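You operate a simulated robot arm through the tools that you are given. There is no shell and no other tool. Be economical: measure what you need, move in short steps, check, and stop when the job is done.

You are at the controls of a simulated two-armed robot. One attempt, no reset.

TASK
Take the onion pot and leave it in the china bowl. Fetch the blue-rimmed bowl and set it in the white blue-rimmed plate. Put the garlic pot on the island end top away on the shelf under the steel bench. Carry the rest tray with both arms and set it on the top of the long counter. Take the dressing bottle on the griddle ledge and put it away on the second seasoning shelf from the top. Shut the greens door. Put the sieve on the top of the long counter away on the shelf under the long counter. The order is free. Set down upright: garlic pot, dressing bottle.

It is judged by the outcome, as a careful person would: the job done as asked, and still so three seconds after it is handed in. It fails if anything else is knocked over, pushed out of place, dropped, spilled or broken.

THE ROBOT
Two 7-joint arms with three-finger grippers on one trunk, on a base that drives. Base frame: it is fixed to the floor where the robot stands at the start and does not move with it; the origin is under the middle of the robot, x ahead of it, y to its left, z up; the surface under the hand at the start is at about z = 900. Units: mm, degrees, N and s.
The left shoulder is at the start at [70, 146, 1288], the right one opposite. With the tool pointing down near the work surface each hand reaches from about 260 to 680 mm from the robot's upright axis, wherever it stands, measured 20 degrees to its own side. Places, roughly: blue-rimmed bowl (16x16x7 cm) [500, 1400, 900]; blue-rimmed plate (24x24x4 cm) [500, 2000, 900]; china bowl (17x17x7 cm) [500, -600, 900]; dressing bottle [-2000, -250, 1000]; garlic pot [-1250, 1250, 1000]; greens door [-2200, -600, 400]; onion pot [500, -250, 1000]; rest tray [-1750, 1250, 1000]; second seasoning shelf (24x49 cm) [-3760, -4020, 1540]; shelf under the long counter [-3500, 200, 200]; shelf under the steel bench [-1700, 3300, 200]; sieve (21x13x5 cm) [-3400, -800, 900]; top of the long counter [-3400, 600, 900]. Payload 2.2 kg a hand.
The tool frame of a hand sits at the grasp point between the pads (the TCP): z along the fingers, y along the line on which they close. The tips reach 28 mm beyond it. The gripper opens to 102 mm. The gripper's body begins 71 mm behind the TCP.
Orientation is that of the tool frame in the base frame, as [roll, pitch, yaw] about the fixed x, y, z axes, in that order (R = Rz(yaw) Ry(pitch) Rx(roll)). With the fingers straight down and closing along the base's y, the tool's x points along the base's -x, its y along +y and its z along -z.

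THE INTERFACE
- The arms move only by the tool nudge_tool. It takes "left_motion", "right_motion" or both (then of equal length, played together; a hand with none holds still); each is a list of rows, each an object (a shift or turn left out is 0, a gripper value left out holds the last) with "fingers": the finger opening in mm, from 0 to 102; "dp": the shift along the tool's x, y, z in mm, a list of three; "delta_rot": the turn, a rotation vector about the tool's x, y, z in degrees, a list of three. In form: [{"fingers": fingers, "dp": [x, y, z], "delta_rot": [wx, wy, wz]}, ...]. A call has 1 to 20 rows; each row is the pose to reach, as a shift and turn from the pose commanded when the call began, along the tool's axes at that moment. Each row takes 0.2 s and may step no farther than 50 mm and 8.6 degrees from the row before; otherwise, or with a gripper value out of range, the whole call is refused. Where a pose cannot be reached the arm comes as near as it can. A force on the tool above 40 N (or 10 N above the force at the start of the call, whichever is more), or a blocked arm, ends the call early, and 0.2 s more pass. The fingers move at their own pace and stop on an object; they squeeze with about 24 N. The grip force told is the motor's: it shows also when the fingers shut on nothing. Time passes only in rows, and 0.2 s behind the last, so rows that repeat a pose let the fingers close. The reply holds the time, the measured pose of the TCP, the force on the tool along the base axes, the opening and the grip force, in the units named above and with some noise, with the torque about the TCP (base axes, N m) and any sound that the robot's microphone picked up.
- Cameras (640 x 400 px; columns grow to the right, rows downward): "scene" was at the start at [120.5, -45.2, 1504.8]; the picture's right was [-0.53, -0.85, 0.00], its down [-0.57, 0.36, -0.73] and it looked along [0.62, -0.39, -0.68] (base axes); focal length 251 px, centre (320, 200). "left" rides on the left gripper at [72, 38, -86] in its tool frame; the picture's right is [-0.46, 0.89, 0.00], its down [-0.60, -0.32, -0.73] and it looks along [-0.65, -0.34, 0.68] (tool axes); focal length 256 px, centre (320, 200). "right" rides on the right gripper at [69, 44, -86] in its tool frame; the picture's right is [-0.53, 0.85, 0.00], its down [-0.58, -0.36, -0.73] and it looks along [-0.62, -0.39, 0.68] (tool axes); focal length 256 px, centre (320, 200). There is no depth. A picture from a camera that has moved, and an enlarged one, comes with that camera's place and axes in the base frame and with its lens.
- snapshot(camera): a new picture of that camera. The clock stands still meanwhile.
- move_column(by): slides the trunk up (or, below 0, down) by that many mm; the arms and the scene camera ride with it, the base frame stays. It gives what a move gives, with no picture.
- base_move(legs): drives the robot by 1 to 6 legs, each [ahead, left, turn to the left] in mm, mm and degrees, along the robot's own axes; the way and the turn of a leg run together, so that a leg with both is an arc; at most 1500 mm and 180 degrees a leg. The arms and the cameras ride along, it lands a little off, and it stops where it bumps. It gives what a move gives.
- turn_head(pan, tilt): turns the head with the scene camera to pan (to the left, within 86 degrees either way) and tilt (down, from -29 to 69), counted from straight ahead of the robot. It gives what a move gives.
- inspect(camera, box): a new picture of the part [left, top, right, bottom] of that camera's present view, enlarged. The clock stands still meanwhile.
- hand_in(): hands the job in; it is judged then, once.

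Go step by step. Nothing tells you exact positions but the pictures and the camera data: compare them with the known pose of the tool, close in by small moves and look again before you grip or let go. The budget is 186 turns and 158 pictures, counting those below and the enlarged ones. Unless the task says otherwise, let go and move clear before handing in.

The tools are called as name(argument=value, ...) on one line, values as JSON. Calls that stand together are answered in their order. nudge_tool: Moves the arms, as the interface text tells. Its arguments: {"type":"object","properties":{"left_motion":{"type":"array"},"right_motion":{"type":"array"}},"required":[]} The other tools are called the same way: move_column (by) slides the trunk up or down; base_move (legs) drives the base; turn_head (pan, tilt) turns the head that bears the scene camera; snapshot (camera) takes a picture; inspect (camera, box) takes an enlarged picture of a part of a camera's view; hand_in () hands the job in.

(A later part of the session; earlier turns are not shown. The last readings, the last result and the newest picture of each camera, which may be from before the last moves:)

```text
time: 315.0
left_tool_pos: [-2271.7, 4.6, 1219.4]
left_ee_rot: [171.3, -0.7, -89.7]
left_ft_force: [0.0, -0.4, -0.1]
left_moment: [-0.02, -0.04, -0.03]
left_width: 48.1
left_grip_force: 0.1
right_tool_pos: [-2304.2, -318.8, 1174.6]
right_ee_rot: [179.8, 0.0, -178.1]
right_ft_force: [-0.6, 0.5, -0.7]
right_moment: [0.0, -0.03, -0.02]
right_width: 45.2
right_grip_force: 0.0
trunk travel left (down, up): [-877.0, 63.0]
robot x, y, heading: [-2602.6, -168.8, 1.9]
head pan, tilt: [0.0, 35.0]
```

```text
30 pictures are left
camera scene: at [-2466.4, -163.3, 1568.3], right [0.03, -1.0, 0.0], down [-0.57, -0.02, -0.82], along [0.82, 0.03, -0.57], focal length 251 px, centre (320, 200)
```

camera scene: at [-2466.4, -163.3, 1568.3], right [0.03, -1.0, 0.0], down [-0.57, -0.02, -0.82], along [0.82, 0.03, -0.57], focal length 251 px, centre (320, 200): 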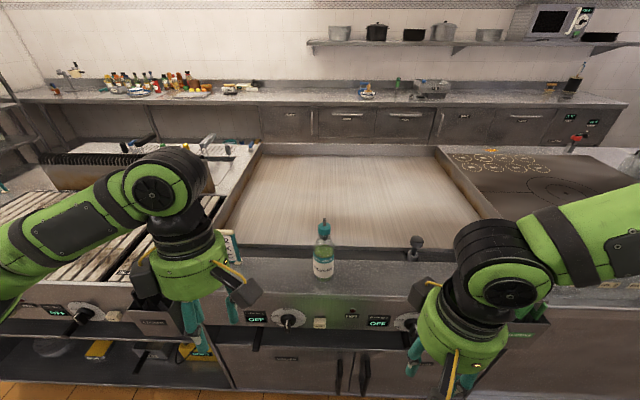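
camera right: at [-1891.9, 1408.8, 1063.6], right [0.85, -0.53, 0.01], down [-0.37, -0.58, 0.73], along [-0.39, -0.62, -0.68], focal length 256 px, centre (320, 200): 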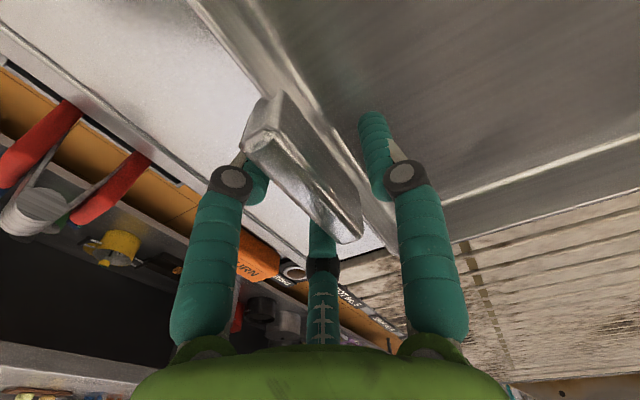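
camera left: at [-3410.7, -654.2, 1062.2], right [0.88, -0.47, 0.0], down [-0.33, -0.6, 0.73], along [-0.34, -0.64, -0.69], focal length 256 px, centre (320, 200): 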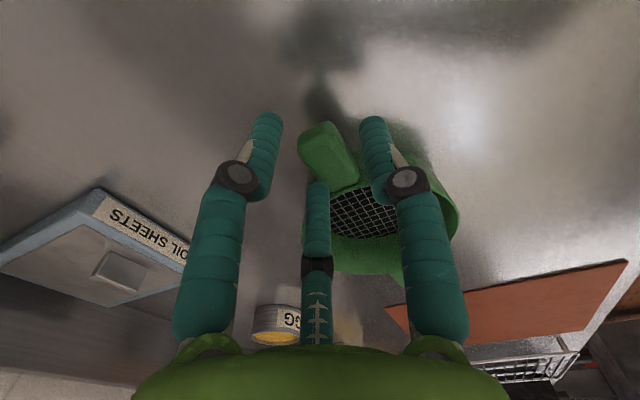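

The DRESSING bottle stands at ≈[-1985,-156], ledge z≈940, top ≈1180, Ø≈58 mm. I align, lower a bit, and turn the right hand to point forward (needed for the high shelf).

base_move(legs=[[0, 130, -1.9]])

move_column(by=-130)

nudge_tool(right_motion=[{"fingers": 95, "dp": [-10, 3, 0], "delta_rot": [0, -8, 0]}, {"dp": [-25, 6, 0], "delta_rot": [0, -16, 0]}, {"dp": [-40, 10, 0], "delta_rot": [0, -24, 0]}, {"dp": [-55, 13, 0], "delta_rot": [0, -32, 0]}, {"dp": [-70, 16, 0], "delta_rot": [0, -40, 0]}, {"dp": [-85, 20, 0], "delta_rot": [0, -48, 0]}, {"dp": [-100, 24, 0], "delta_rot": [0, -56, 0]}, {"dp": [-120, 28, 0], "delta_rot": [0, -64, 0]}, {"dp": [-135, 32, 0], "delta_rot": [0, -72, 0]}, {"dp": [-150, 34, 0], "delta_rot": [0, -80, 0]}, {"dp": [-150, 34, 0], "delta_rot": [0, -80, 0]}])

snapshot(camera="scene")

snapshot(camera="right")

```text
time: 316.3
left_tool_pos: [-2268.4, 118.5, 1219.8]
left_ee_rot: [171.3, -0.5, -91.7]
left_ft_force: [0.0, -0.5, -0.4]
left_moment: [0.02, -0.02, -0.02]
left_width: 48.2
left_grip_force: 0.0
right_tool_pos: [-2311.9, -204.1, 1174.3]
right_ee_rot: [179.6, 0.1, 179.7]
right_ft_force: [-0.1, 0.1, -0.7]
right_moment: [0.04, -0.02, 0.0]
right_width: 44.8
right_grip_force: 0.1
trunk travel left (down, up): [-877.0, 63.0]
robot x, y, heading: [-2608.5, -38.4, 0.0]
head pan, tilt: [0.0, 35.0]
```

```text
time: 317.9
left_tool_pos: [-2267.0, 120.8, 1088.0]
left_ee_rot: [171.4, -0.6, -91.8]
left_ft_force: [-0.7, -0.5, 0.2]
left_moment: [-0.01, 0.02, -0.01]
left_width: 47.7
left_grip_force: 0.0
right_tool_pos: [-2311.5, -201.8, 1044.2]
right_ee_rot: [179.7, 0.1, 179.8]
right_ft_force: [-0.3, 0.7, 0.1]
right_moment: [-0.01, 0.03, 0.02]
right_width: 45.2
right_grip_force: 0.0
trunk travel left (down, up): [-747.0, 193.0]
robot x, y, heading: [-2606.8, -38.3, -0.2]
head pan, tilt: [0.0, 35.0]
```

```text
time: 320.3
left_tool_pos: [-2266.9, 121.5, 1090.0]
left_ee_rot: [171.3, -0.6, -91.7]
left_ft_force: [0.4, 0.4, -0.3]
left_moment: [-0.02, 0.0, -0.01]
left_width: 48.2
left_grip_force: 0.1
right_tool_pos: [-2122.4, -202.2, 1068.4]
right_ee_rot: [178.4, 80.0, 178.4]
right_ft_force: [-0.3, -0.8, 0.9]
right_moment: [-0.02, -0.02, -0.04]
right_width: 95.1
right_grip_force: 0.0
right hand out of reach, approached as far as the arm can: row 1, 2, 3, 4, 5, 6, 7, 8, 9, 10, 11
trunk travel left (down, up): [-747.0, 193.0]
robot x, y, heading: [-2608.5, -38.4, -0.2]
head pan, tilt: [0.0, 35.0]
```

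```text
29 pictures are left
camera scene: at [-2468.4, -39.6, 1438.4], right [0.0, -1.0, 0.0], down [-0.57, 0.0, -0.82], along [0.82, 0.0, -0.57], focal length 251 px, centre (320, 200)
```

scene: 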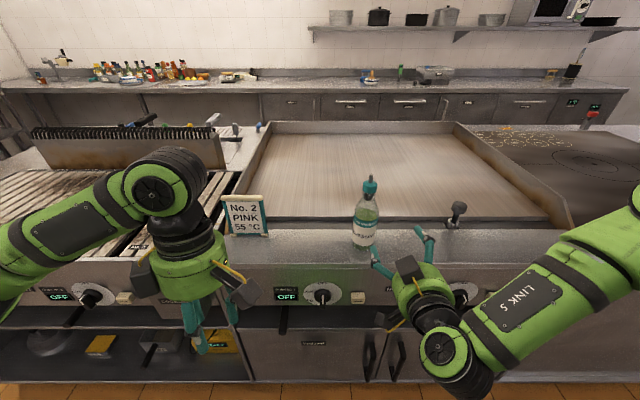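

```text
28 pictures are left
camera right: at [-2218.8, -158.3, 1014.5], right [0.09, 0.84, 0.53], down [-0.62, -0.37, 0.69], along [0.78, -0.39, 0.49], focal length 256 px, centre (320, 200)
```

right: 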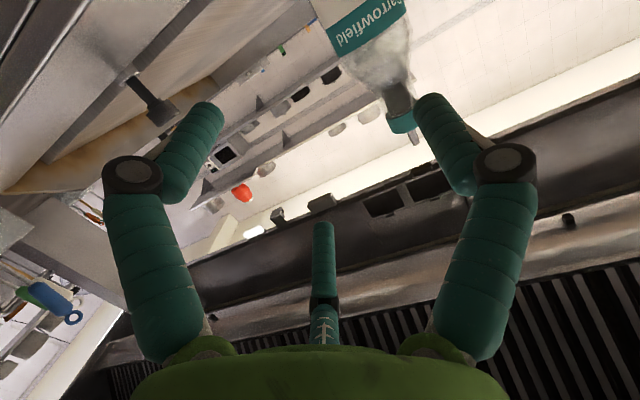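

Bottle at ≈[-1981,-155]. I shift the base left 47 mm, lower 42 mm and approach partway.

base_move(legs=[[0, 48, 0.2]])

move_column(by=-42)

base_move(legs=[[60, 0, 0]])

inspect(camera="scene", box=[280, 160, 480, 320])

snapshot(camera="right")

```text
time: 321.2
left_tool_pos: [-2270.4, 164.2, 1090.2]
left_ee_rot: [171.3, -0.5, -91.7]
left_ft_force: [0.2, -0.4, 0.2]
left_moment: [0.06, 0.01, 0.0]
left_width: 48.0
left_grip_force: 0.1
right_tool_pos: [-2121.0, -157.8, 1066.7]
right_ee_rot: [177.2, 79.9, 177.0]
right_ft_force: [0.6, 0.2, -0.4]
right_moment: [-0.03, 0.01, 0.05]
right_width: 95.2
right_grip_force: 0.0
trunk travel left (down, up): [-747.0, 193.0]
robot x, y, heading: [-2608.9, 7.6, 0.1]
head pan, tilt: [0.0, 35.0]
```

```text
time: 322.1
left_tool_pos: [-2269.5, 170.2, 1045.3]
left_ee_rot: [171.5, -0.9, -91.5]
left_ft_force: [0.2, 1.1, 0.2]
left_moment: [0.02, -0.01, 0.01]
left_width: 48.2
left_grip_force: 0.1
right_tool_pos: [-2121.4, -154.2, 1026.0]
right_ee_rot: [178.7, 79.9, 178.6]
right_ft_force: [-0.5, -0.5, 0.6]
right_moment: [0.02, 0.0, -0.04]
right_width: 94.8
right_grip_force: 0.1
trunk travel left (down, up): [-705.0, 235.0]
robot x, y, heading: [-2606.8, 5.3, 0.0]
head pan, tilt: [0.0, 35.0]
```

```text
time: 323.0
left_tool_pos: [-2210.6, 168.4, 1048.8]
left_ee_rot: [171.6, -0.7, -91.6]
left_ft_force: [-0.5, -0.8, 0.5]
left_moment: [0.02, 0.02, 0.02]
left_width: 48.0
left_grip_force: 0.1
right_tool_pos: [-2062.9, -154.4, 1026.1]
right_ee_rot: [178.6, 80.0, 178.6]
right_ft_force: [0.0, 0.2, -0.7]
right_moment: [-0.01, -0.01, -0.03]
right_width: 94.7
right_grip_force: 0.0
trunk travel left (down, up): [-705.0, 235.0]
robot x, y, heading: [-2545.9, 5.6, 0.3]
head pan, tilt: [0.0, 35.0]
```

```text
2.50 times, centred on (380, 240) of scene
camera zoom: at [-2411.1, 7.5, 1396.7], right [0.0, -1.0, 0.0], down [-0.57, 0.0, -0.82], along [0.82, 0.0, -0.57], focal length 628 px, centre (170, 100)
```

zoom: 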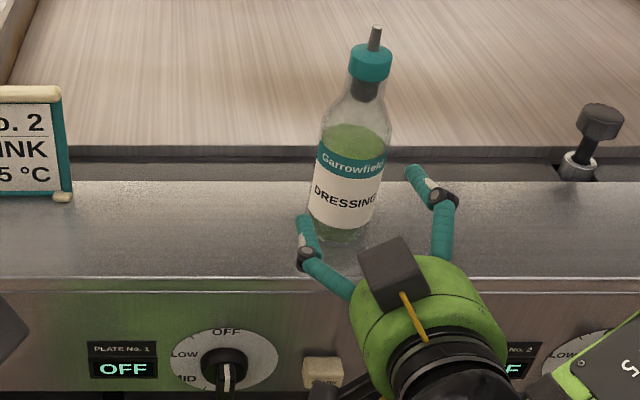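

```text
26 pictures are left
camera right: at [-2160.5, -110.5, 973.2], right [0.09, 0.84, 0.53], down [-0.62, -0.37, 0.69], along [0.78, -0.39, 0.49], focal length 256 px, centre (320, 200)
```

right: 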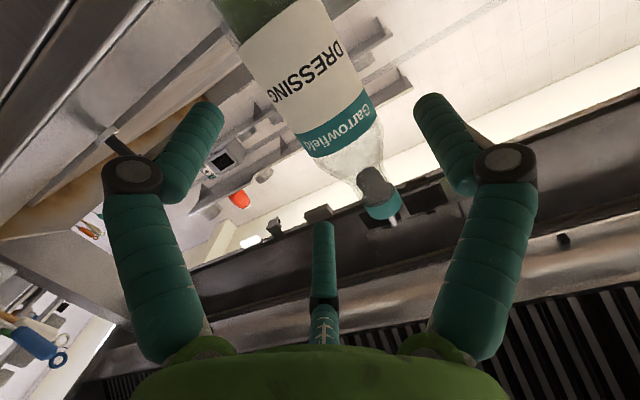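

Aligned on the bottle. I drive the last 78 mm and close.

base_move(legs=[[78, 0, 0]])

inspect(camera="scene", box=[280, 160, 480, 320])

```text
time: 324.1
left_tool_pos: [-2132.8, 168.4, 1048.7]
left_ee_rot: [171.5, -0.7, -91.7]
left_ft_force: [0.4, -0.5, 0.0]
left_moment: [0.01, -0.01, -0.03]
left_width: 47.9
left_grip_force: 0.1
right_tool_pos: [-1985.3, -154.4, 1026.9]
right_ee_rot: [178.3, 80.1, 178.3]
right_ft_force: [0.5, -1.6, 1.5]
right_moment: [0.02, 0.13, 0.07]
right_width: 96.9
right_grip_force: 1.8
trunk travel left (down, up): [-705.0, 235.0]
robot x, y, heading: [-2467.3, 7.3, -0.1]
head pan, tilt: [0.0, 35.0]
```

```text
2.50 times, centred on (380, 240) of scene
camera zoom: at [-2332.8, 7.2, 1396.7], right [0.0, -1.0, 0.0], down [-0.57, 0.0, -0.82], along [0.82, 0.0, -0.57], focal length 628 px, centre (170, 100)
```

zoom: 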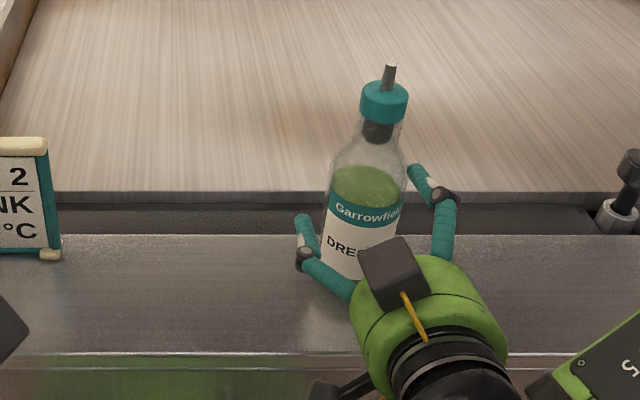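

The bottle is between the fingers. I close and lift slightly.

nudge_tool(right_motion=[{"fingers": 75, "dp": [0, 0, 0]}, {"fingers": 50, "dp": [0, 0, 0]}, {"fingers": 30, "dp": [0, 0, 0]}, {"fingers": 30, "dp": [0, 0, 0]}, {"fingers": 30, "dp": [0, 0, 0]}])

move_column(by=50)

snapshot(camera="scene")

```text
time: 325.3
left_tool_pos: [-2131.0, 168.8, 1048.6]
left_ee_rot: [171.2, -0.7, -91.7]
left_ft_force: [1.1, 0.5, -0.2]
left_moment: [-0.01, -0.03, 0.01]
left_width: 48.2
left_grip_force: 0.0
right_tool_pos: [-1983.2, -153.8, 1025.9]
right_ee_rot: [178.5, 80.0, 178.4]
right_ft_force: [-0.8, 0.2, 0.3]
right_moment: [0.0, 0.04, 0.02]
right_width: 29.9
right_grip_force: 0.1
trunk travel left (down, up): [-705.0, 235.0]
robot x, y, heading: [-2467.0, 6.4, 0.1]
head pan, tilt: [0.0, 35.0]
```

```text
time: 326.2
left_tool_pos: [-2131.6, 169.2, 1097.2]
left_ee_rot: [171.4, -0.7, -91.6]
left_ft_force: [-0.2, 0.2, 0.4]
left_moment: [0.0, -0.02, 0.01]
left_width: 48.0
left_grip_force: 0.0
right_tool_pos: [-1983.0, -154.6, 1076.6]
right_ee_rot: [178.0, 80.2, 178.2]
right_ft_force: [-2.1, -0.3, 2.9]
right_moment: [0.04, 0.01, 0.02]
right_width: 29.8
right_grip_force: 0.1
trunk travel left (down, up): [-755.0, 185.0]
robot x, y, heading: [-2469.9, 6.0, 0.1]
head pan, tilt: [0.0, 35.0]
```

```text
24 pictures are left
camera scene: at [-2330.7, 7.6, 1446.5], right [0.0, -1.0, 0.0], down [-0.57, 0.0, -0.82], along [0.82, 0.0, -0.57], focal length 251 px, centre (320, 200)
```

scene: 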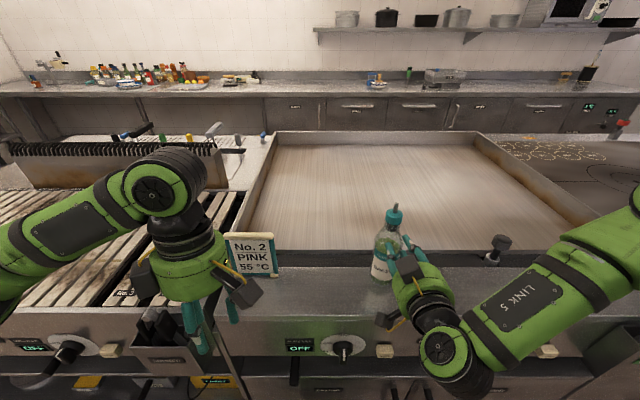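

The bottle slipped out ahead of the fingers but still stands. I back off and look again.

base_move(legs=[[-110, 0, 0]])

nudge_tool(right_motion=[{"fingers": 95, "dp": [0, 0, 0]}, {"fingers": 95, "dp": [0, 0, 0]}, {"fingers": 95, "dp": [0, 0, 0]}])

inspect(camera="scene", box=[300, 140, 500, 300])

snapshot(camera="right")

```text
time: 327.4
left_tool_pos: [-2238.6, 168.7, 1096.2]
left_ee_rot: [171.3, -0.7, -91.7]
left_ft_force: [-0.7, 0.2, -0.2]
left_moment: [0.0, 0.05, 0.01]
left_width: 48.2
left_grip_force: 0.0
right_tool_pos: [-2091.0, -154.0, 1075.7]
right_ee_rot: [178.4, 79.9, 178.3]
right_ft_force: [-0.3, 0.6, -0.3]
right_moment: [0.01, 0.0, -0.01]
right_width: 29.9
right_grip_force: 0.1
trunk travel left (down, up): [-755.0, 185.0]
robot x, y, heading: [-2577.8, 8.6, 0.0]
head pan, tilt: [0.0, 35.0]
```

```text
time: 328.2
left_tool_pos: [-2240.0, 168.4, 1096.3]
left_ee_rot: [171.4, -0.7, -91.7]
left_ft_force: [-0.5, -0.5, -0.6]
left_moment: [-0.03, -0.03, 0.02]
left_width: 47.9
left_grip_force: 0.1
right_tool_pos: [-2093.0, -155.4, 1076.3]
right_ee_rot: [178.4, 80.1, 178.3]
right_ft_force: [0.0, 0.7, 0.1]
right_moment: [0.01, 0.01, 0.0]
right_width: 94.8
right_grip_force: 0.0
trunk travel left (down, up): [-755.0, 185.0]
robot x, y, heading: [-2577.8, 8.8, 0.0]
head pan, tilt: [0.0, 35.0]
```

```text
2.50 times, centred on (400, 220) of scene
camera zoom: at [-2440.1, 7.3, 1446.4], right [0.0, -1.0, 0.0], down [-0.57, 0.0, -0.82], along [0.82, 0.0, -0.57], focal length 628 px, centre (120, 150)
```

zoom: 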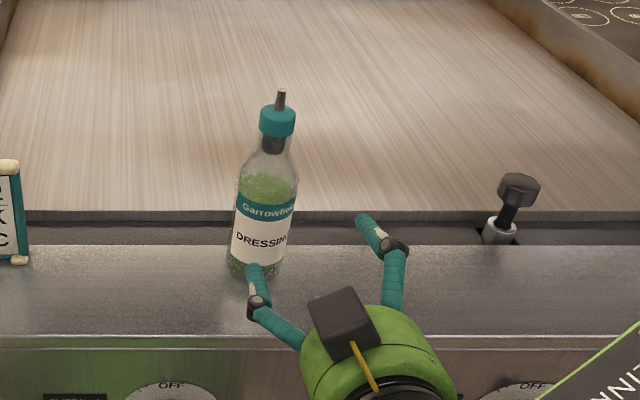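

```text
22 pictures are left
camera right: at [-2189.9, -111.0, 1022.9], right [0.09, 0.84, 0.53], down [-0.62, -0.37, 0.69], along [0.78, -0.39, 0.49], focal length 256 px, centre (320, 200)
```

right: 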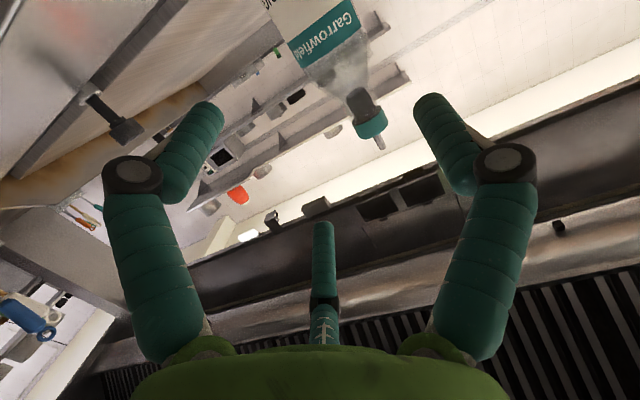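

The bottle is now at ≈[-1940,-143]; previously I stopped short of its axis. I realign and go deeper this time.

base_move(legs=[[0, 12, 0]])

move_column(by=-54)

base_move(legs=[[125, 0, 0]])

inspect(camera="scene", box=[300, 140, 500, 300])

```text
time: 328.9
left_tool_pos: [-2238.6, 178.3, 1098.5]
left_ee_rot: [171.2, -0.6, -91.7]
left_ft_force: [0.0, -0.7, 0.3]
left_moment: [0.04, -0.03, 0.01]
left_width: 48.0
left_grip_force: 0.1
right_tool_pos: [-2092.2, -145.7, 1074.8]
right_ee_rot: [177.6, 80.0, 177.5]
right_ft_force: [0.4, -0.9, 0.2]
right_moment: [0.03, 0.01, 0.02]
right_width: 94.9
right_grip_force: 0.0
trunk travel left (down, up): [-755.0, 185.0]
robot x, y, heading: [-2577.7, 21.4, 0.0]
head pan, tilt: [0.0, 35.0]
```

```text
time: 329.9
left_tool_pos: [-2240.1, 180.1, 1043.3]
left_ee_rot: [171.4, -0.7, -91.7]
left_ft_force: [-1.0, -0.1, 0.4]
left_moment: [0.02, 0.01, -0.01]
left_width: 48.1
left_grip_force: 0.1
right_tool_pos: [-2092.7, -142.1, 1021.2]
right_ee_rot: [178.4, 80.1, 178.3]
right_ft_force: [0.0, 0.1, -0.1]
right_moment: [0.04, 0.04, 0.0]
right_width: 95.1
right_grip_force: 0.0
trunk travel left (down, up): [-701.0, 239.0]
robot x, y, heading: [-2578.2, 16.5, 0.1]
head pan, tilt: [0.0, 35.0]
```

```text
time: 331.1
left_tool_pos: [-2117.3, 180.3, 1043.2]
left_ee_rot: [171.4, -0.7, -91.7]
left_ft_force: [-0.3, 0.4, -0.5]
left_moment: [0.0, -0.03, 0.02]
left_width: 48.1
left_grip_force: 0.0
right_tool_pos: [-1969.6, -142.8, 1022.5]
right_ee_rot: [178.2, 80.0, 178.2]
right_ft_force: [-1.4, -1.0, 1.1]
right_moment: [0.05, -0.12, -0.04]
right_width: 96.2
right_grip_force: 1.3
trunk travel left (down, up): [-701.0, 239.0]
robot x, y, heading: [-2455.2, 22.6, -0.1]
head pan, tilt: [0.0, 35.0]
```

```text
2.50 times, centred on (400, 220) of scene
camera zoom: at [-2317.7, 18.8, 1392.6], right [0.0, -1.0, 0.0], down [-0.57, 0.0, -0.82], along [0.82, 0.0, -0.57], focal length 628 px, centre (120, 150)
```

zoom: 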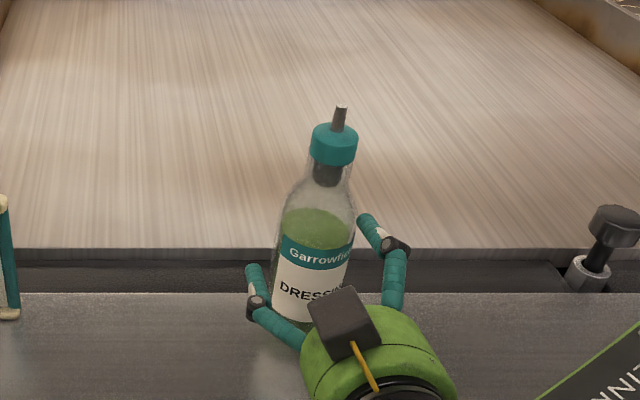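

Geometry of the 3-finger hand: the bottle must sit ~14 mm left of the tool axis. I back off, shift right 17 mm, open fully and re-approach.

base_move(legs=[[-80, 0, 0], [0, -17, 0]])

nudge_tool(right_motion=[{"fingers": 102, "dp": [0, 0, 0]}, {"fingers": 102, "dp": [0, 0, 0]}])

inspect(camera="scene", box=[300, 140, 500, 300])

```text
time: 332.6
left_tool_pos: [-2195.2, 165.6, 1042.5]
left_ee_rot: [171.3, -0.9, -91.8]
left_ft_force: [0.0, 0.7, -0.2]
left_moment: [-0.01, -0.01, 0.0]
left_width: 47.8
left_grip_force: 0.1
right_tool_pos: [-2046.7, -156.6, 1021.1]
right_ee_rot: [179.4, 79.9, 179.4]
right_ft_force: [0.7, 0.5, 1.2]
right_moment: [0.0, -0.01, -0.05]
right_width: 95.2
right_grip_force: 0.1
trunk travel left (down, up): [-701.0, 239.0]
robot x, y, heading: [-2535.2, 1.4, 0.0]
head pan, tilt: [0.0, 35.0]
```

```text
time: 333.2
left_tool_pos: [-2195.4, 164.1, 1043.3]
left_ee_rot: [171.3, -0.7, -91.7]
left_ft_force: [-0.4, 0.4, 0.0]
left_moment: [0.01, 0.0, -0.01]
left_width: 48.2
left_grip_force: 0.0
right_tool_pos: [-2048.5, -159.4, 1021.4]
right_ee_rot: [178.4, 80.0, 178.3]
right_ft_force: [0.3, 0.1, 0.3]
right_moment: [-0.04, 0.01, 0.0]
right_width: 102.1
right_grip_force: 0.1
trunk travel left (down, up): [-701.0, 239.0]
robot x, y, heading: [-2529.4, 3.4, -0.1]
head pan, tilt: [0.0, 35.0]
```

```text
2.50 times, centred on (400, 220) of scene
camera zoom: at [-2394.8, 2.9, 1392.3], right [0.0, -1.0, 0.0], down [-0.57, 0.0, -0.82], along [0.82, 0.0, -0.57], focal length 628 px, centre (120, 150)
```

zoom: 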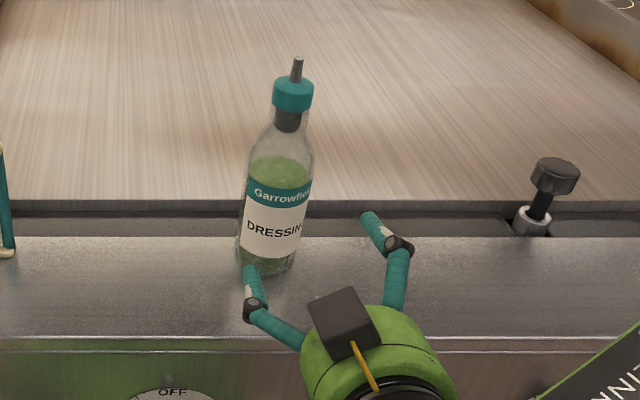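

Margins are small but aligned (bottle y≈-145, tool y≈-159). I approach in two steps, checking contact.

base_move(legs=[[80, 0, 0]])

inspect(camera="scene", box=[320, 160, 460, 280])

```text
time: 334.2
left_tool_pos: [-2117.7, 163.3, 1043.2]
left_ee_rot: [171.3, -0.7, -91.7]
left_ft_force: [0.0, 0.0, 0.3]
left_moment: [0.01, -0.01, -0.03]
left_width: 48.1
left_grip_force: 0.0
right_tool_pos: [-1968.9, -158.8, 1022.0]
right_ee_rot: [178.4, 80.1, 178.4]
right_ft_force: [0.0, 0.6, 0.3]
right_moment: [0.0, -0.02, 0.01]
right_width: 102.0
right_grip_force: 0.1
trunk travel left (down, up): [-701.0, 239.0]
robot x, y, heading: [-2451.6, 0.2, 0.2]
head pan, tilt: [0.0, 35.0]
```

```text
3.33 times, centred on (390, 220) of scene
camera zoom: at [-2317.6, 2.6, 1392.5], right [0.0, -1.0, 0.0], down [-0.57, 0.0, -0.82], along [0.82, 0.0, -0.57], focal length 837 px, centre (87, 133)
```

zoom: 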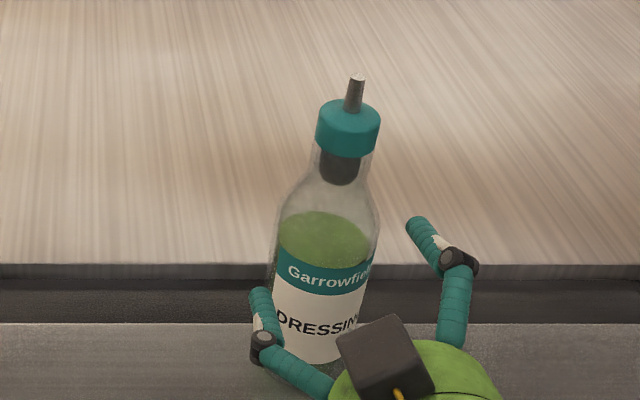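

No contact and gaps on both sides as modelled. I advance 47 mm more and close.

base_move(legs=[[47, 0, 0]])

nudge_tool(right_motion=[{"fingers": 90, "dp": [0, 0, 0]}, {"fingers": 60, "dp": [0, 0, 0]}, {"fingers": 60, "dp": [0, 0, 0]}])

```text
time: 335.1
left_tool_pos: [-2074.1, 164.2, 1045.0]
left_ee_rot: [171.6, -0.6, -91.7]
left_ft_force: [-1.0, 0.5, -0.3]
left_moment: [0.0, -0.06, 0.02]
left_width: 48.3
left_grip_force: 0.0
right_tool_pos: [-1926.4, -158.9, 1022.6]
right_ee_rot: [178.3, 80.2, 178.2]
right_ft_force: [-0.4, 0.4, 0.4]
right_moment: [-0.02, 0.02, -0.07]
right_width: 102.1
right_grip_force: 0.0
trunk travel left (down, up): [-701.0, 239.0]
robot x, y, heading: [-2411.0, 4.5, -0.0]
head pan, tilt: [0.0, 35.0]
```

```text
time: 335.9
left_tool_pos: [-2070.7, 164.3, 1042.3]
left_ee_rot: [171.5, -0.7, -91.7]
left_ft_force: [0.5, -0.7, -0.3]
left_moment: [0.02, -0.02, 0.01]
left_width: 47.8
left_grip_force: 0.0
right_tool_pos: [-1922.9, -158.7, 1020.9]
right_ee_rot: [178.5, 80.0, 178.3]
right_ft_force: [0.9, -0.8, -0.5]
right_moment: [-0.07, -0.07, 0.0]
right_width: 84.3
right_grip_force: 23.5
trunk travel left (down, up): [-701.0, 239.0]
robot x, y, heading: [-2407.8, 3.1, 0.1]
head pan, tilt: [0.0, 35.0]
```

Gripped (84 mm, 23.5 N). I lift.

move_column(by=50)

inspect(camera="scene", box=[320, 160, 460, 280])

```text
time: 336.9
left_tool_pos: [-2070.9, 164.4, 1093.5]
left_ee_rot: [171.3, -0.7, -91.7]
left_ft_force: [-0.6, -0.3, -0.3]
left_moment: [0.01, 0.0, 0.04]
left_width: 48.1
left_grip_force: 0.0
right_tool_pos: [-1922.9, -158.9, 1070.7]
right_ee_rot: [178.4, 80.0, 178.3]
right_ft_force: [-0.2, 0.0, -3.6]
right_moment: [-0.08, -0.02, -0.03]
right_width: 84.2
right_grip_force: 24.3
trunk travel left (down, up): [-751.0, 189.0]
robot x, y, heading: [-2410.3, 4.8, -0.2]
head pan, tilt: [0.0, 35.0]
```

```text
3.33 times, centred on (390, 220) of scene
camera zoom: at [-2269.7, 2.4, 1442.3], right [0.0, -1.0, 0.0], down [-0.57, 0.0, -0.82], along [0.82, 0.0, -0.57], focal length 837 px, centre (87, 133)
```

zoom: 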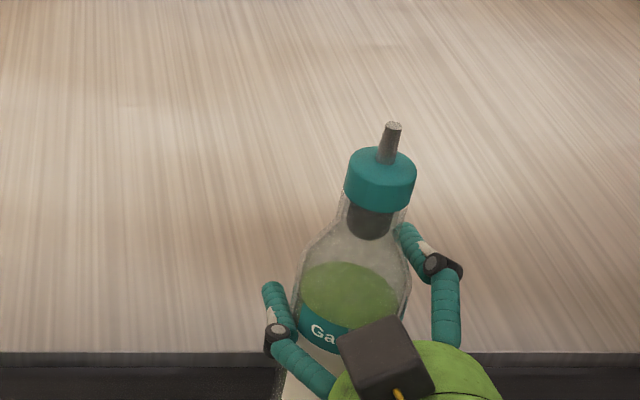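

The bottle is lifted upright. I back into the aisle, raise, face south and look along the route.

move_column(by=80)

base_move(legs=[[-220, 0, 0], [0, 0, -90]])

turn_head(pan=-10, tilt=12)

snapshot(camera="scene")

```text
time: 338.0
left_tool_pos: [-2070.7, 164.4, 1172.5]
left_ee_rot: [171.2, -0.7, -91.6]
left_ft_force: [0.1, 0.1, 0.3]
left_moment: [-0.03, -0.01, 0.0]
left_width: 48.0
left_grip_force: 0.0
right_tool_pos: [-1923.8, -159.5, 1151.6]
right_ee_rot: [178.3, 80.0, 178.1]
right_ft_force: [-0.1, 0.0, -3.6]
right_moment: [-0.05, -0.02, 0.02]
right_width: 83.9
right_grip_force: 23.5
trunk travel left (down, up): [-831.0, 109.0]
robot x, y, heading: [-2410.8, 3.9, 0.2]
head pan, tilt: [0.0, 35.0]
```

```text
time: 343.6
left_tool_pos: [-2471.8, -338.0, 1172.8]
left_ee_rot: [171.3, -0.8, 177.8]
left_ft_force: [-0.1, 0.0, -0.1]
left_moment: [0.0, 0.02, 0.01]
left_width: 47.8
left_grip_force: 0.0
right_tool_pos: [-2795.0, -481.0, 1151.0]
right_ee_rot: [178.3, 80.1, 87.7]
right_ft_force: [-0.1, -0.9, -3.5]
right_moment: [0.02, 0.07, 0.03]
right_width: 84.0
right_grip_force: 23.8
trunk travel left (down, up): [-831.0, 109.0]
robot x, y, heading: [-2626.4, 1.7, -90.4]
head pan, tilt: [0.0, 35.0]
```

```text
time: 344.4
left_tool_pos: [-2470.4, -337.3, 1172.8]
left_ee_rot: [171.3, -0.7, 177.8]
left_ft_force: [-0.5, -0.3, -0.7]
left_moment: [-0.02, 0.02, 0.0]
left_width: 48.0
left_grip_force: 0.1
right_tool_pos: [-2796.0, -481.7, 1151.6]
right_ee_rot: [178.3, 80.0, 87.7]
right_ft_force: [-0.4, 0.4, -4.3]
right_moment: [-0.04, 0.05, 0.0]
right_width: 84.0
right_grip_force: 24.2
trunk travel left (down, up): [-831.0, 109.0]
robot x, y, heading: [-2627.5, 5.3, -90.6]
head pan, tilt: [-10.0, 12.0]
```

```text
17 pictures are left
camera scene: at [-2646.7, -140.4, 1559.1], right [-0.98, 0.18, 0.0], down [0.04, 0.21, -0.98], along [-0.18, -0.96, -0.21], focal length 251 px, centre (320, 200)
```

scene: 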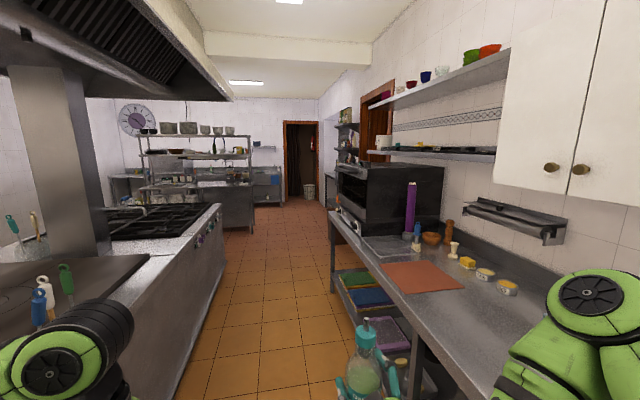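

The aisle is clear southward; the seasoning shelves hang on the west wall beyond the oven. I drive down.

base_move(legs=[[0, 45, 0.6], [1500, 0, 0], [1400, 0, 0]])

turn_head(pan=-50, tilt=0)

snapshot(camera="scene")

```text
time: 358.9
left_tool_pos: [-2437.9, -3224.2, 1173.3]
left_ee_rot: [171.4, -0.7, 177.9]
left_ft_force: [-0.2, 0.6, 0.2]
left_moment: [-0.03, 0.01, 0.0]
left_width: 48.1
left_grip_force: 0.1
right_tool_pos: [-2761.8, -3369.6, 1151.4]
right_ee_rot: [178.3, 80.0, 87.8]
right_ft_force: [0.4, 0.0, -3.3]
right_moment: [-0.01, 0.05, 0.0]
right_width: 83.8
right_grip_force: 24.0
trunk travel left (down, up): [-831.0, 109.0]
robot x, y, heading: [-2601.0, -2882.6, -90.5]
head pan, tilt: [-10.0, 12.0]
```

```text
time: 360.0
left_tool_pos: [-2437.4, -3225.3, 1172.1]
left_ee_rot: [171.5, -0.7, 177.9]
left_ft_force: [0.4, -0.3, -0.1]
left_moment: [0.01, -0.01, -0.01]
left_width: 48.1
left_grip_force: 0.1
right_tool_pos: [-2762.8, -3369.0, 1152.1]
right_ee_rot: [178.3, 80.0, 87.9]
right_ft_force: [0.0, 0.2, -3.7]
right_moment: [0.0, 0.09, -0.01]
right_width: 83.6
right_grip_force: 24.0
trunk travel left (down, up): [-831.0, 109.0]
robot x, y, heading: [-2598.8, -2885.9, -90.4]
head pan, tilt: [-50.0, 0.0]
```

```text
16 pictures are left
camera scene: at [-2665.9, -2994.1, 1578.4], right [-0.64, 0.77, 0.0], down [0.0, 0.0, -1.0], along [-0.77, -0.64, 0.0], focal length 251 px, centre (320, 200)
```

scene: 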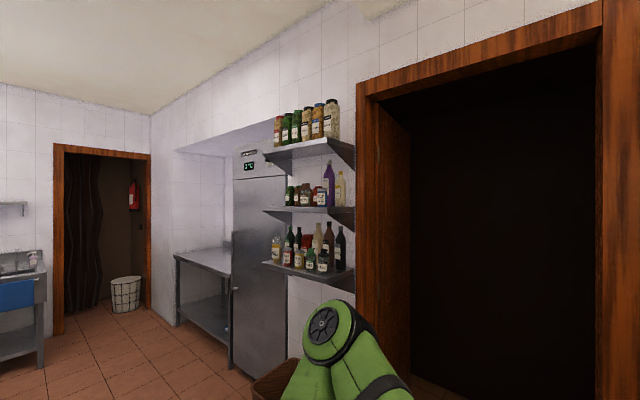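

Three wall shelves are seen; the middle one is the target. I drive level with them and face the wall.

base_move(legs=[[1000, 0, 0], [0, 0, -89.5]])

move_column(by=105)

turn_head(pan=5, tilt=5)

snapshot(camera="scene")

```text
time: 368.9
left_tool_pos: [-2943.5, -4042.3, 1174.7]
left_ee_rot: [171.2, -0.7, 88.1]
left_ft_force: [0.1, -0.6, 0.7]
left_moment: [-0.01, -0.04, 0.01]
left_width: 48.0
left_grip_force: 0.1
right_tool_pos: [-3090.0, -3717.7, 1150.5]
right_ee_rot: [178.2, 80.1, -1.8]
right_ft_force: [0.6, 0.1, -3.5]
right_moment: [0.03, 0.02, 0.0]
right_width: 83.0
right_grip_force: 24.3
trunk travel left (down, up): [-831.0, 109.0]
robot x, y, heading: [-2604.3, -3884.6, 180.1]
head pan, tilt: [-50.0, 0.0]
```

```text
time: 370.3
left_tool_pos: [-2944.1, -4041.6, 1278.2]
left_ee_rot: [171.3, -0.7, 88.0]
left_ft_force: [-0.2, 0.2, -0.7]
left_moment: [-0.01, -0.05, 0.0]
left_width: 48.1
left_grip_force: 0.0
right_tool_pos: [-3089.2, -3719.3, 1256.3]
right_ee_rot: [178.3, 79.9, -2.1]
right_ft_force: [0.0, -0.3, -4.2]
right_moment: [0.03, 0.01, -0.01]
right_width: 83.0
right_grip_force: 24.1
trunk travel left (down, up): [-936.0, 4.0]
robot x, y, heading: [-2606.0, -3887.6, 180.1]
head pan, tilt: [-50.0, 0.0]
```

```text
time: 371.6
left_tool_pos: [-2944.4, -4043.2, 1277.7]
left_ee_rot: [171.4, -0.7, 88.0]
left_ft_force: [-0.3, -0.4, 0.3]
left_moment: [-0.02, 0.03, -0.01]
left_width: 48.1
left_grip_force: 0.0
right_tool_pos: [-3088.8, -3719.2, 1256.2]
right_ee_rot: [178.4, 80.0, -2.0]
right_ft_force: [0.1, 0.2, -4.4]
right_moment: [0.1, 0.0, 0.01]
right_width: 82.9
right_grip_force: 24.0
trunk travel left (down, up): [-936.0, 4.0]
robot x, y, heading: [-2602.3, -3884.7, 179.8]
head pan, tilt: [5.0, 5.0]
```

```text
15 pictures are left
camera scene: at [-2746.3, -3891.1, 1675.5], right [-0.08, 1.0, 0.0], down [0.09, 0.01, -1.0], along [-0.99, -0.08, -0.09], focal length 251 px, centre (320, 200)
```

scene: 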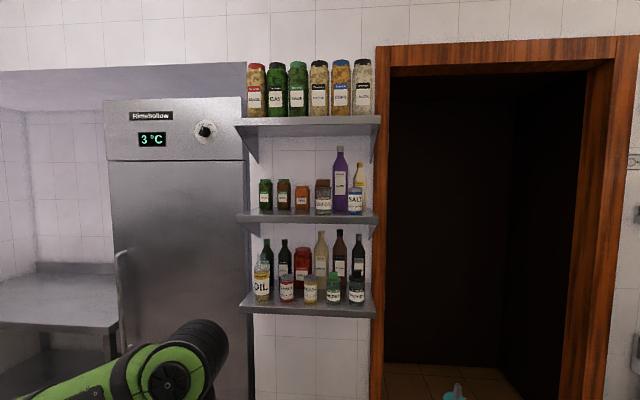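

I zoom on the middle shelf to find a free spot.

inspect(camera="scene", box=[230, 110, 390, 240])

```text
3.08 times, centred on (310, 175) of scene
camera zoom: at [-2746.3, -3891.1, 1675.5], right [-0.08, 1.0, 0.0], down [0.09, 0.01, -1.0], along [-0.99, -0.08, -0.09], focal length 773 px, centre (351, 277)
```

zoom: 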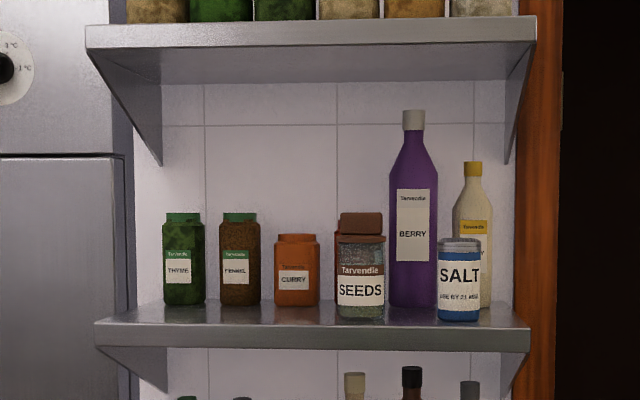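

Shelf 2: z≈1540, front edge x≈-3617, y from -4255 to -3757; free front area around [-3690,-4090]. I raise the right arm and check the floor before approaching.

nudge_tool(right_motion=[{"dp": [-40, 0, -7]}, {"dp": [-80, 0, -14]}, {"dp": [-120, 0, -21]}, {"dp": [-160, 0, -28]}, {"dp": [-200, 0, -35]}, {"dp": [-240, 0, -42]}, {"dp": [-280, 0, -49]}, {"dp": [-320, 0, -56]}, {"dp": [-360, 0, -63]}, {"dp": [-390, 0, -68]}, {"dp": [-390, 0, -68]}])

base_move(legs=[[0, 200, 0.2]])

turn_head(pan=0, tilt=28)

snapshot(camera="scene")

```text
time: 374.0
left_tool_pos: [-2943.0, -4042.5, 1276.8]
left_ee_rot: [171.4, -0.8, 88.0]
left_ft_force: [0.4, 0.7, 0.0]
left_moment: [0.01, 0.01, 0.02]
left_width: 47.9
left_grip_force: 0.1
right_tool_pos: [-3092.9, -3717.3, 1652.8]
right_ee_rot: [178.4, 79.9, -1.7]
right_ft_force: [-0.5, -0.2, -4.1]
right_moment: [0.07, -0.01, 0.02]
right_width: 79.7
right_grip_force: 24.6
right hand out of reach, approached as far as the arm can: row 1, 2, 3, 4, 5
trunk travel left (down, up): [-936.0, 4.0]
robot x, y, heading: [-2603.4, -3882.8, 180.1]
head pan, tilt: [5.0, 5.0]
```

```text
time: 375.6
left_tool_pos: [-2943.2, -4235.2, 1279.4]
left_ee_rot: [171.4, -0.4, 88.3]
left_ft_force: [-0.1, 0.4, 1.4]
left_moment: [-0.03, 0.0, 0.01]
left_width: 47.9
left_grip_force: 0.0
right_tool_pos: [-3092.4, -3908.2, 1650.6]
right_ee_rot: [176.6, 79.9, -3.5]
right_ft_force: [-0.9, 0.4, -4.1]
right_moment: [0.04, 0.05, 0.06]
right_width: 79.5
right_grip_force: 23.8
trunk travel left (down, up): [-936.0, 4.0]
robot x, y, heading: [-2604.3, -4078.0, -180.1]
head pan, tilt: [5.0, 5.0]
```

```text
time: 376.4
left_tool_pos: [-2942.3, -4241.4, 1279.1]
left_ee_rot: [171.4, -0.6, 88.3]
left_ft_force: [0.3, 0.2, 0.2]
left_moment: [0.03, -0.02, -0.01]
left_width: 47.9
left_grip_force: 0.1
right_tool_pos: [-3093.4, -3916.4, 1653.0]
right_ee_rot: [178.2, 79.9, -1.8]
right_ft_force: [-0.1, -0.4, -2.6]
right_moment: [0.07, 0.0, -0.03]
right_width: 79.5
right_grip_force: 23.8
trunk travel left (down, up): [-936.0, 4.0]
robot x, y, heading: [-2608.7, -4079.2, -180.0]
head pan, tilt: [0.0, 28.0]
```

```text
13 pictures are left
camera scene: at [-2746.0, -4081.0, 1638.3], right [0.0, 1.0, 0.0], down [0.47, 0.0, -0.88], along [-0.88, 0.0, -0.47], focal length 251 px, centre (320, 200)
```

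scene: 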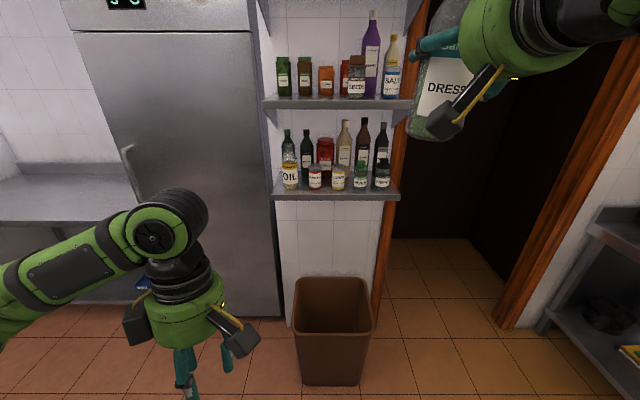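

A waste bin stands below (front x≈-3528), leaving enough room. I raise 15 mm, shift left, approach partway and check height.

nudge_tool(right_motion=[{"dp": [-8, 0, -1]}, {"dp": [-16, 0, -3]}, {"dp": [-16, 0, -3]}])

base_move(legs=[[0, 162, 0], [400, 0, 0]])

turn_head(pan=-15, tilt=5)

snapshot(camera="scene")

```text
time: 377.2
left_tool_pos: [-2942.9, -4240.1, 1278.4]
left_ee_rot: [171.4, -0.7, 88.3]
left_ft_force: [0.4, 0.4, 0.8]
left_moment: [0.0, -0.01, -0.01]
left_width: 48.1
left_grip_force: 0.2
right_tool_pos: [-3091.6, -3915.7, 1669.8]
right_ee_rot: [178.3, 79.9, -1.9]
right_ft_force: [-0.2, -0.3, -4.1]
right_moment: [0.04, 0.0, -0.01]
right_width: 79.6
right_grip_force: 23.9
trunk travel left (down, up): [-936.0, 4.0]
robot x, y, heading: [-2608.9, -4080.5, -179.9]
head pan, tilt: [0.0, 28.0]
```

```text
time: 380.7
left_tool_pos: [-3336.5, -4402.8, 1280.0]
left_ee_rot: [171.5, -0.7, 88.2]
left_ft_force: [0.0, -0.6, 0.2]
left_moment: [-0.02, 0.04, 0.0]
left_width: 48.3
left_grip_force: 0.1
right_tool_pos: [-3486.0, -4078.0, 1670.7]
right_ee_rot: [178.0, 80.0, -2.0]
right_ft_force: [0.7, 0.7, -3.3]
right_moment: [0.05, 0.0, -0.02]
right_width: 79.0
right_grip_force: 24.4
trunk travel left (down, up): [-936.0, 4.0]
robot x, y, heading: [-2996.0, -4243.0, -179.8]
head pan, tilt: [0.0, 28.0]
```

```text
time: 381.6
left_tool_pos: [-3340.0, -4403.9, 1277.8]
left_ee_rot: [171.2, -0.7, 88.4]
left_ft_force: [0.9, 0.8, 0.8]
left_moment: [0.03, -0.01, -0.04]
left_width: 47.8
left_grip_force: 0.1
right_tool_pos: [-3490.4, -4078.7, 1669.4]
right_ee_rot: [178.1, 79.9, -1.8]
right_ft_force: [-0.6, 0.7, -4.2]
right_moment: [0.05, -0.01, -0.04]
right_width: 79.0
right_grip_force: 23.8
trunk travel left (down, up): [-936.0, 4.0]
robot x, y, heading: [-2998.9, -4240.6, -180.1]
head pan, tilt: [-15.0, 5.0]
```

```text
12 pictures are left
camera scene: at [-3141.2, -4219.6, 1675.3], right [0.25, 0.97, 0.0], down [0.09, -0.02, -1.0], along [-0.96, 0.25, -0.09], focal length 251 px, centre (320, 200)
```

scene: 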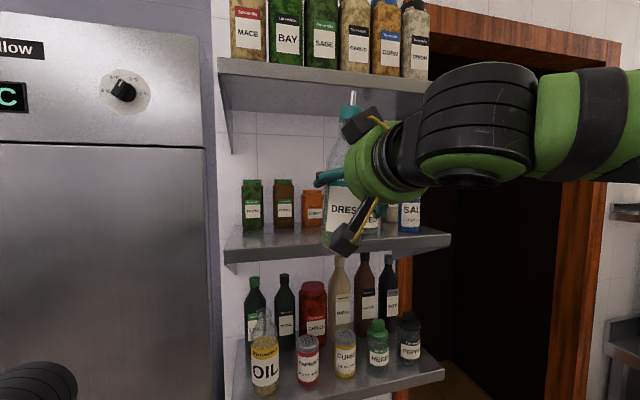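

Bottle clears the shelf by ~35 mm with room above. I drive in 205 mm.

base_move(legs=[[205, 0, 0]])

snapshot(camera="scene")

```text
time: 383.2
left_tool_pos: [-3538.9, -4405.2, 1280.1]
left_ee_rot: [171.6, -0.7, 88.3]
left_ft_force: [0.1, -0.3, 0.2]
left_moment: [0.04, 0.06, 0.02]
left_width: 47.9
left_grip_force: 0.1
right_tool_pos: [-3686.3, -4080.4, 1671.9]
right_ee_rot: [177.9, 80.3, -1.8]
right_ft_force: [0.1, 0.3, -3.9]
right_moment: [0.06, 0.0, 0.07]
right_width: 79.1
right_grip_force: 23.7
trunk travel left (down, up): [-936.0, 4.0]
robot x, y, heading: [-3206.6, -4243.3, -179.9]
head pan, tilt: [-15.0, 5.0]
```

```text
11 pictures are left
camera scene: at [-3337.6, -4220.3, 1676.2], right [0.25, 0.97, 0.0], down [0.08, -0.02, -1.0], along [-0.96, 0.25, -0.08], focal length 251 px, centre (320, 200)
```

scene: 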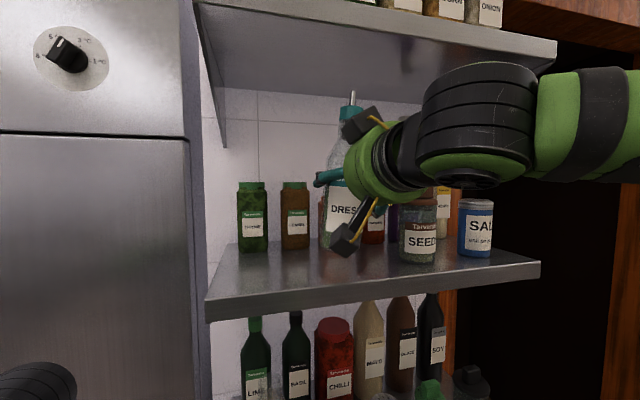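

Over the shelf. I lower in guarded small steps.

nudge_tool(right_motion=[{"dp": [8, 0, 1.4]}, {"dp": [16, 0, 2.8]}, {"dp": [22, 0, 3.8]}, {"dp": [26, 0, 4.5]}, {"dp": [29, 0, 5]}])

inspect(camera="scene", box=[220, 80, 460, 300])

```text
time: 384.4
left_tool_pos: [-3542.5, -4404.6, 1278.7]
left_ee_rot: [171.4, -0.7, 88.3]
left_ft_force: [0.0, -0.3, -0.2]
left_moment: [0.0, 0.05, 0.02]
left_width: 47.9
left_grip_force: 0.1
right_tool_pos: [-3693.9, -4081.4, 1642.9]
right_ee_rot: [178.3, 80.2, -1.7]
right_ft_force: [-1.2, 0.6, 1.0]
right_moment: [0.12, 0.13, 0.04]
right_width: 79.1
right_grip_force: 23.8
trunk travel left (down, up): [-936.0, 4.0]
robot x, y, heading: [-3206.2, -4244.7, -179.9]
head pan, tilt: [-15.0, 5.0]
```

```text
1.82 times, centred on (340, 190) of scene
camera zoom: at [-3343.9, -4220.6, 1675.7], right [0.25, 0.97, 0.0], down [0.08, -0.02, -1.0], along [-0.96, 0.25, -0.09], focal length 456 px, centre (284, 218)
```

zoom: 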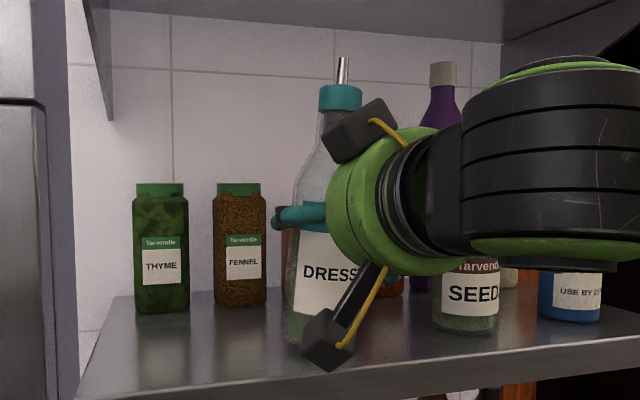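

Contact reached (weight taken by the shelf). I press 2–3 mm to seat it flat, then release.

nudge_tool(right_motion=[{"dp": [2, 0, 0]}, {"dp": [3, 0, 0.5]}])

nudge_tool(right_motion=[{"fingers": 86, "dp": [0, 0, 0]}, {"fingers": 95, "dp": [0, 0, 0]}, {"fingers": 100, "dp": [0, 0, 0]}, {"fingers": 100, "dp": [0, 0, 0]}])

inspect(camera="scene", box=[220, 80, 460, 300])

```text
time: 385.0
left_tool_pos: [-3542.8, -4404.3, 1279.1]
left_ee_rot: [171.3, -0.8, 88.3]
left_ft_force: [-0.6, 0.4, -0.1]
left_moment: [-0.01, -0.03, -0.06]
left_width: 48.1
left_grip_force: 0.0
right_tool_pos: [-3691.8, -4080.2, 1642.9]
right_ee_rot: [178.4, 80.6, -1.6]
right_ft_force: [-4.6, 1.1, 18.0]
right_moment: [0.42, 0.24, 0.04]
right_width: 79.0
right_grip_force: 24.3
trunk travel left (down, up): [-936.0, 4.0]
robot x, y, heading: [-3205.5, -4243.3, -179.5]
head pan, tilt: [-15.0, 5.0]
```

```text
time: 386.0
left_tool_pos: [-3542.7, -4404.3, 1279.4]
left_ee_rot: [171.4, -0.7, 88.4]
left_ft_force: [0.3, 0.3, 0.2]
left_moment: [0.03, -0.01, 0.02]
left_width: 48.0
left_grip_force: 0.1
right_tool_pos: [-3693.1, -4078.8, 1638.3]
right_ee_rot: [178.0, 80.1, -1.8]
right_ft_force: [-0.1, 0.0, 0.4]
right_moment: [0.03, 0.02, -0.01]
right_width: 99.9
right_grip_force: 0.0
trunk travel left (down, up): [-936.0, 4.0]
robot x, y, heading: [-3203.4, -4244.8, -179.8]
head pan, tilt: [-15.0, 5.0]
```

```text
1.82 times, centred on (340, 190) of scene
camera zoom: at [-3344.3, -4220.6, 1675.5], right [0.25, 0.97, 0.0], down [0.08, -0.02, -1.0], along [-0.96, 0.25, -0.09], focal length 456 px, centre (284, 218)
```

zoom: 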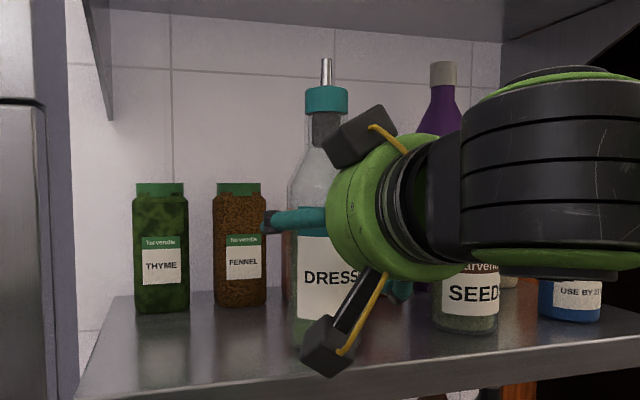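

The bottle stands upright. I open fully and back straight out.

nudge_tool(right_motion=[{"fingers": 102, "dp": [0, 0, 0]}, {"fingers": 102, "dp": [0, 0, 0]}])

base_move(legs=[[-60, 0, 0]])

inspect(camera="scene", box=[220, 80, 460, 300])

```text
time: 386.6
left_tool_pos: [-3542.3, -4404.1, 1278.1]
left_ee_rot: [171.4, -0.6, 88.3]
left_ft_force: [0.0, -0.4, -0.7]
left_moment: [-0.01, -0.01, 0.01]
left_width: 47.8
left_grip_force: 0.1
right_tool_pos: [-3692.7, -4080.2, 1636.8]
right_ee_rot: [178.1, 80.0, -1.8]
right_ft_force: [-0.4, -0.6, 0.0]
right_moment: [0.02, 0.01, -0.01]
right_width: 102.1
right_grip_force: 0.1
trunk travel left (down, up): [-936.0, 4.0]
robot x, y, heading: [-3207.7, -4241.3, -179.6]
head pan, tilt: [-15.0, 5.0]
```

```text
time: 387.6
left_tool_pos: [-3496.5, -4403.9, 1274.7]
left_ee_rot: [170.7, -0.7, 88.3]
left_ft_force: [-2.1, -0.2, -0.5]
left_moment: [0.01, -0.13, -0.01]
left_width: 48.0
left_grip_force: 0.0
right_tool_pos: [-3648.9, -4080.0, 1631.0]
right_ee_rot: [178.2, 79.3, -1.8]
right_ft_force: [-1.6, -0.2, -0.3]
right_moment: [0.01, -0.02, -0.01]
right_width: 101.7
right_grip_force: 0.0
trunk travel left (down, up): [-936.0, 4.0]
robot x, y, heading: [-3147.9, -4246.4, -179.7]
head pan, tilt: [-15.0, 5.0]
```

```text
1.82 times, centred on (340, 190) of scene
camera zoom: at [-3300.6, -4220.4, 1673.9], right [0.26, 0.97, 0.0], down [0.09, -0.02, -1.0], along [-0.96, 0.25, -0.1], focal length 456 px, centre (284, 218)
```

zoom: 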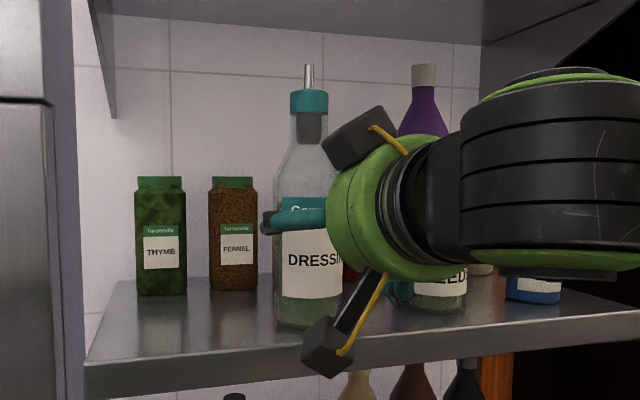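

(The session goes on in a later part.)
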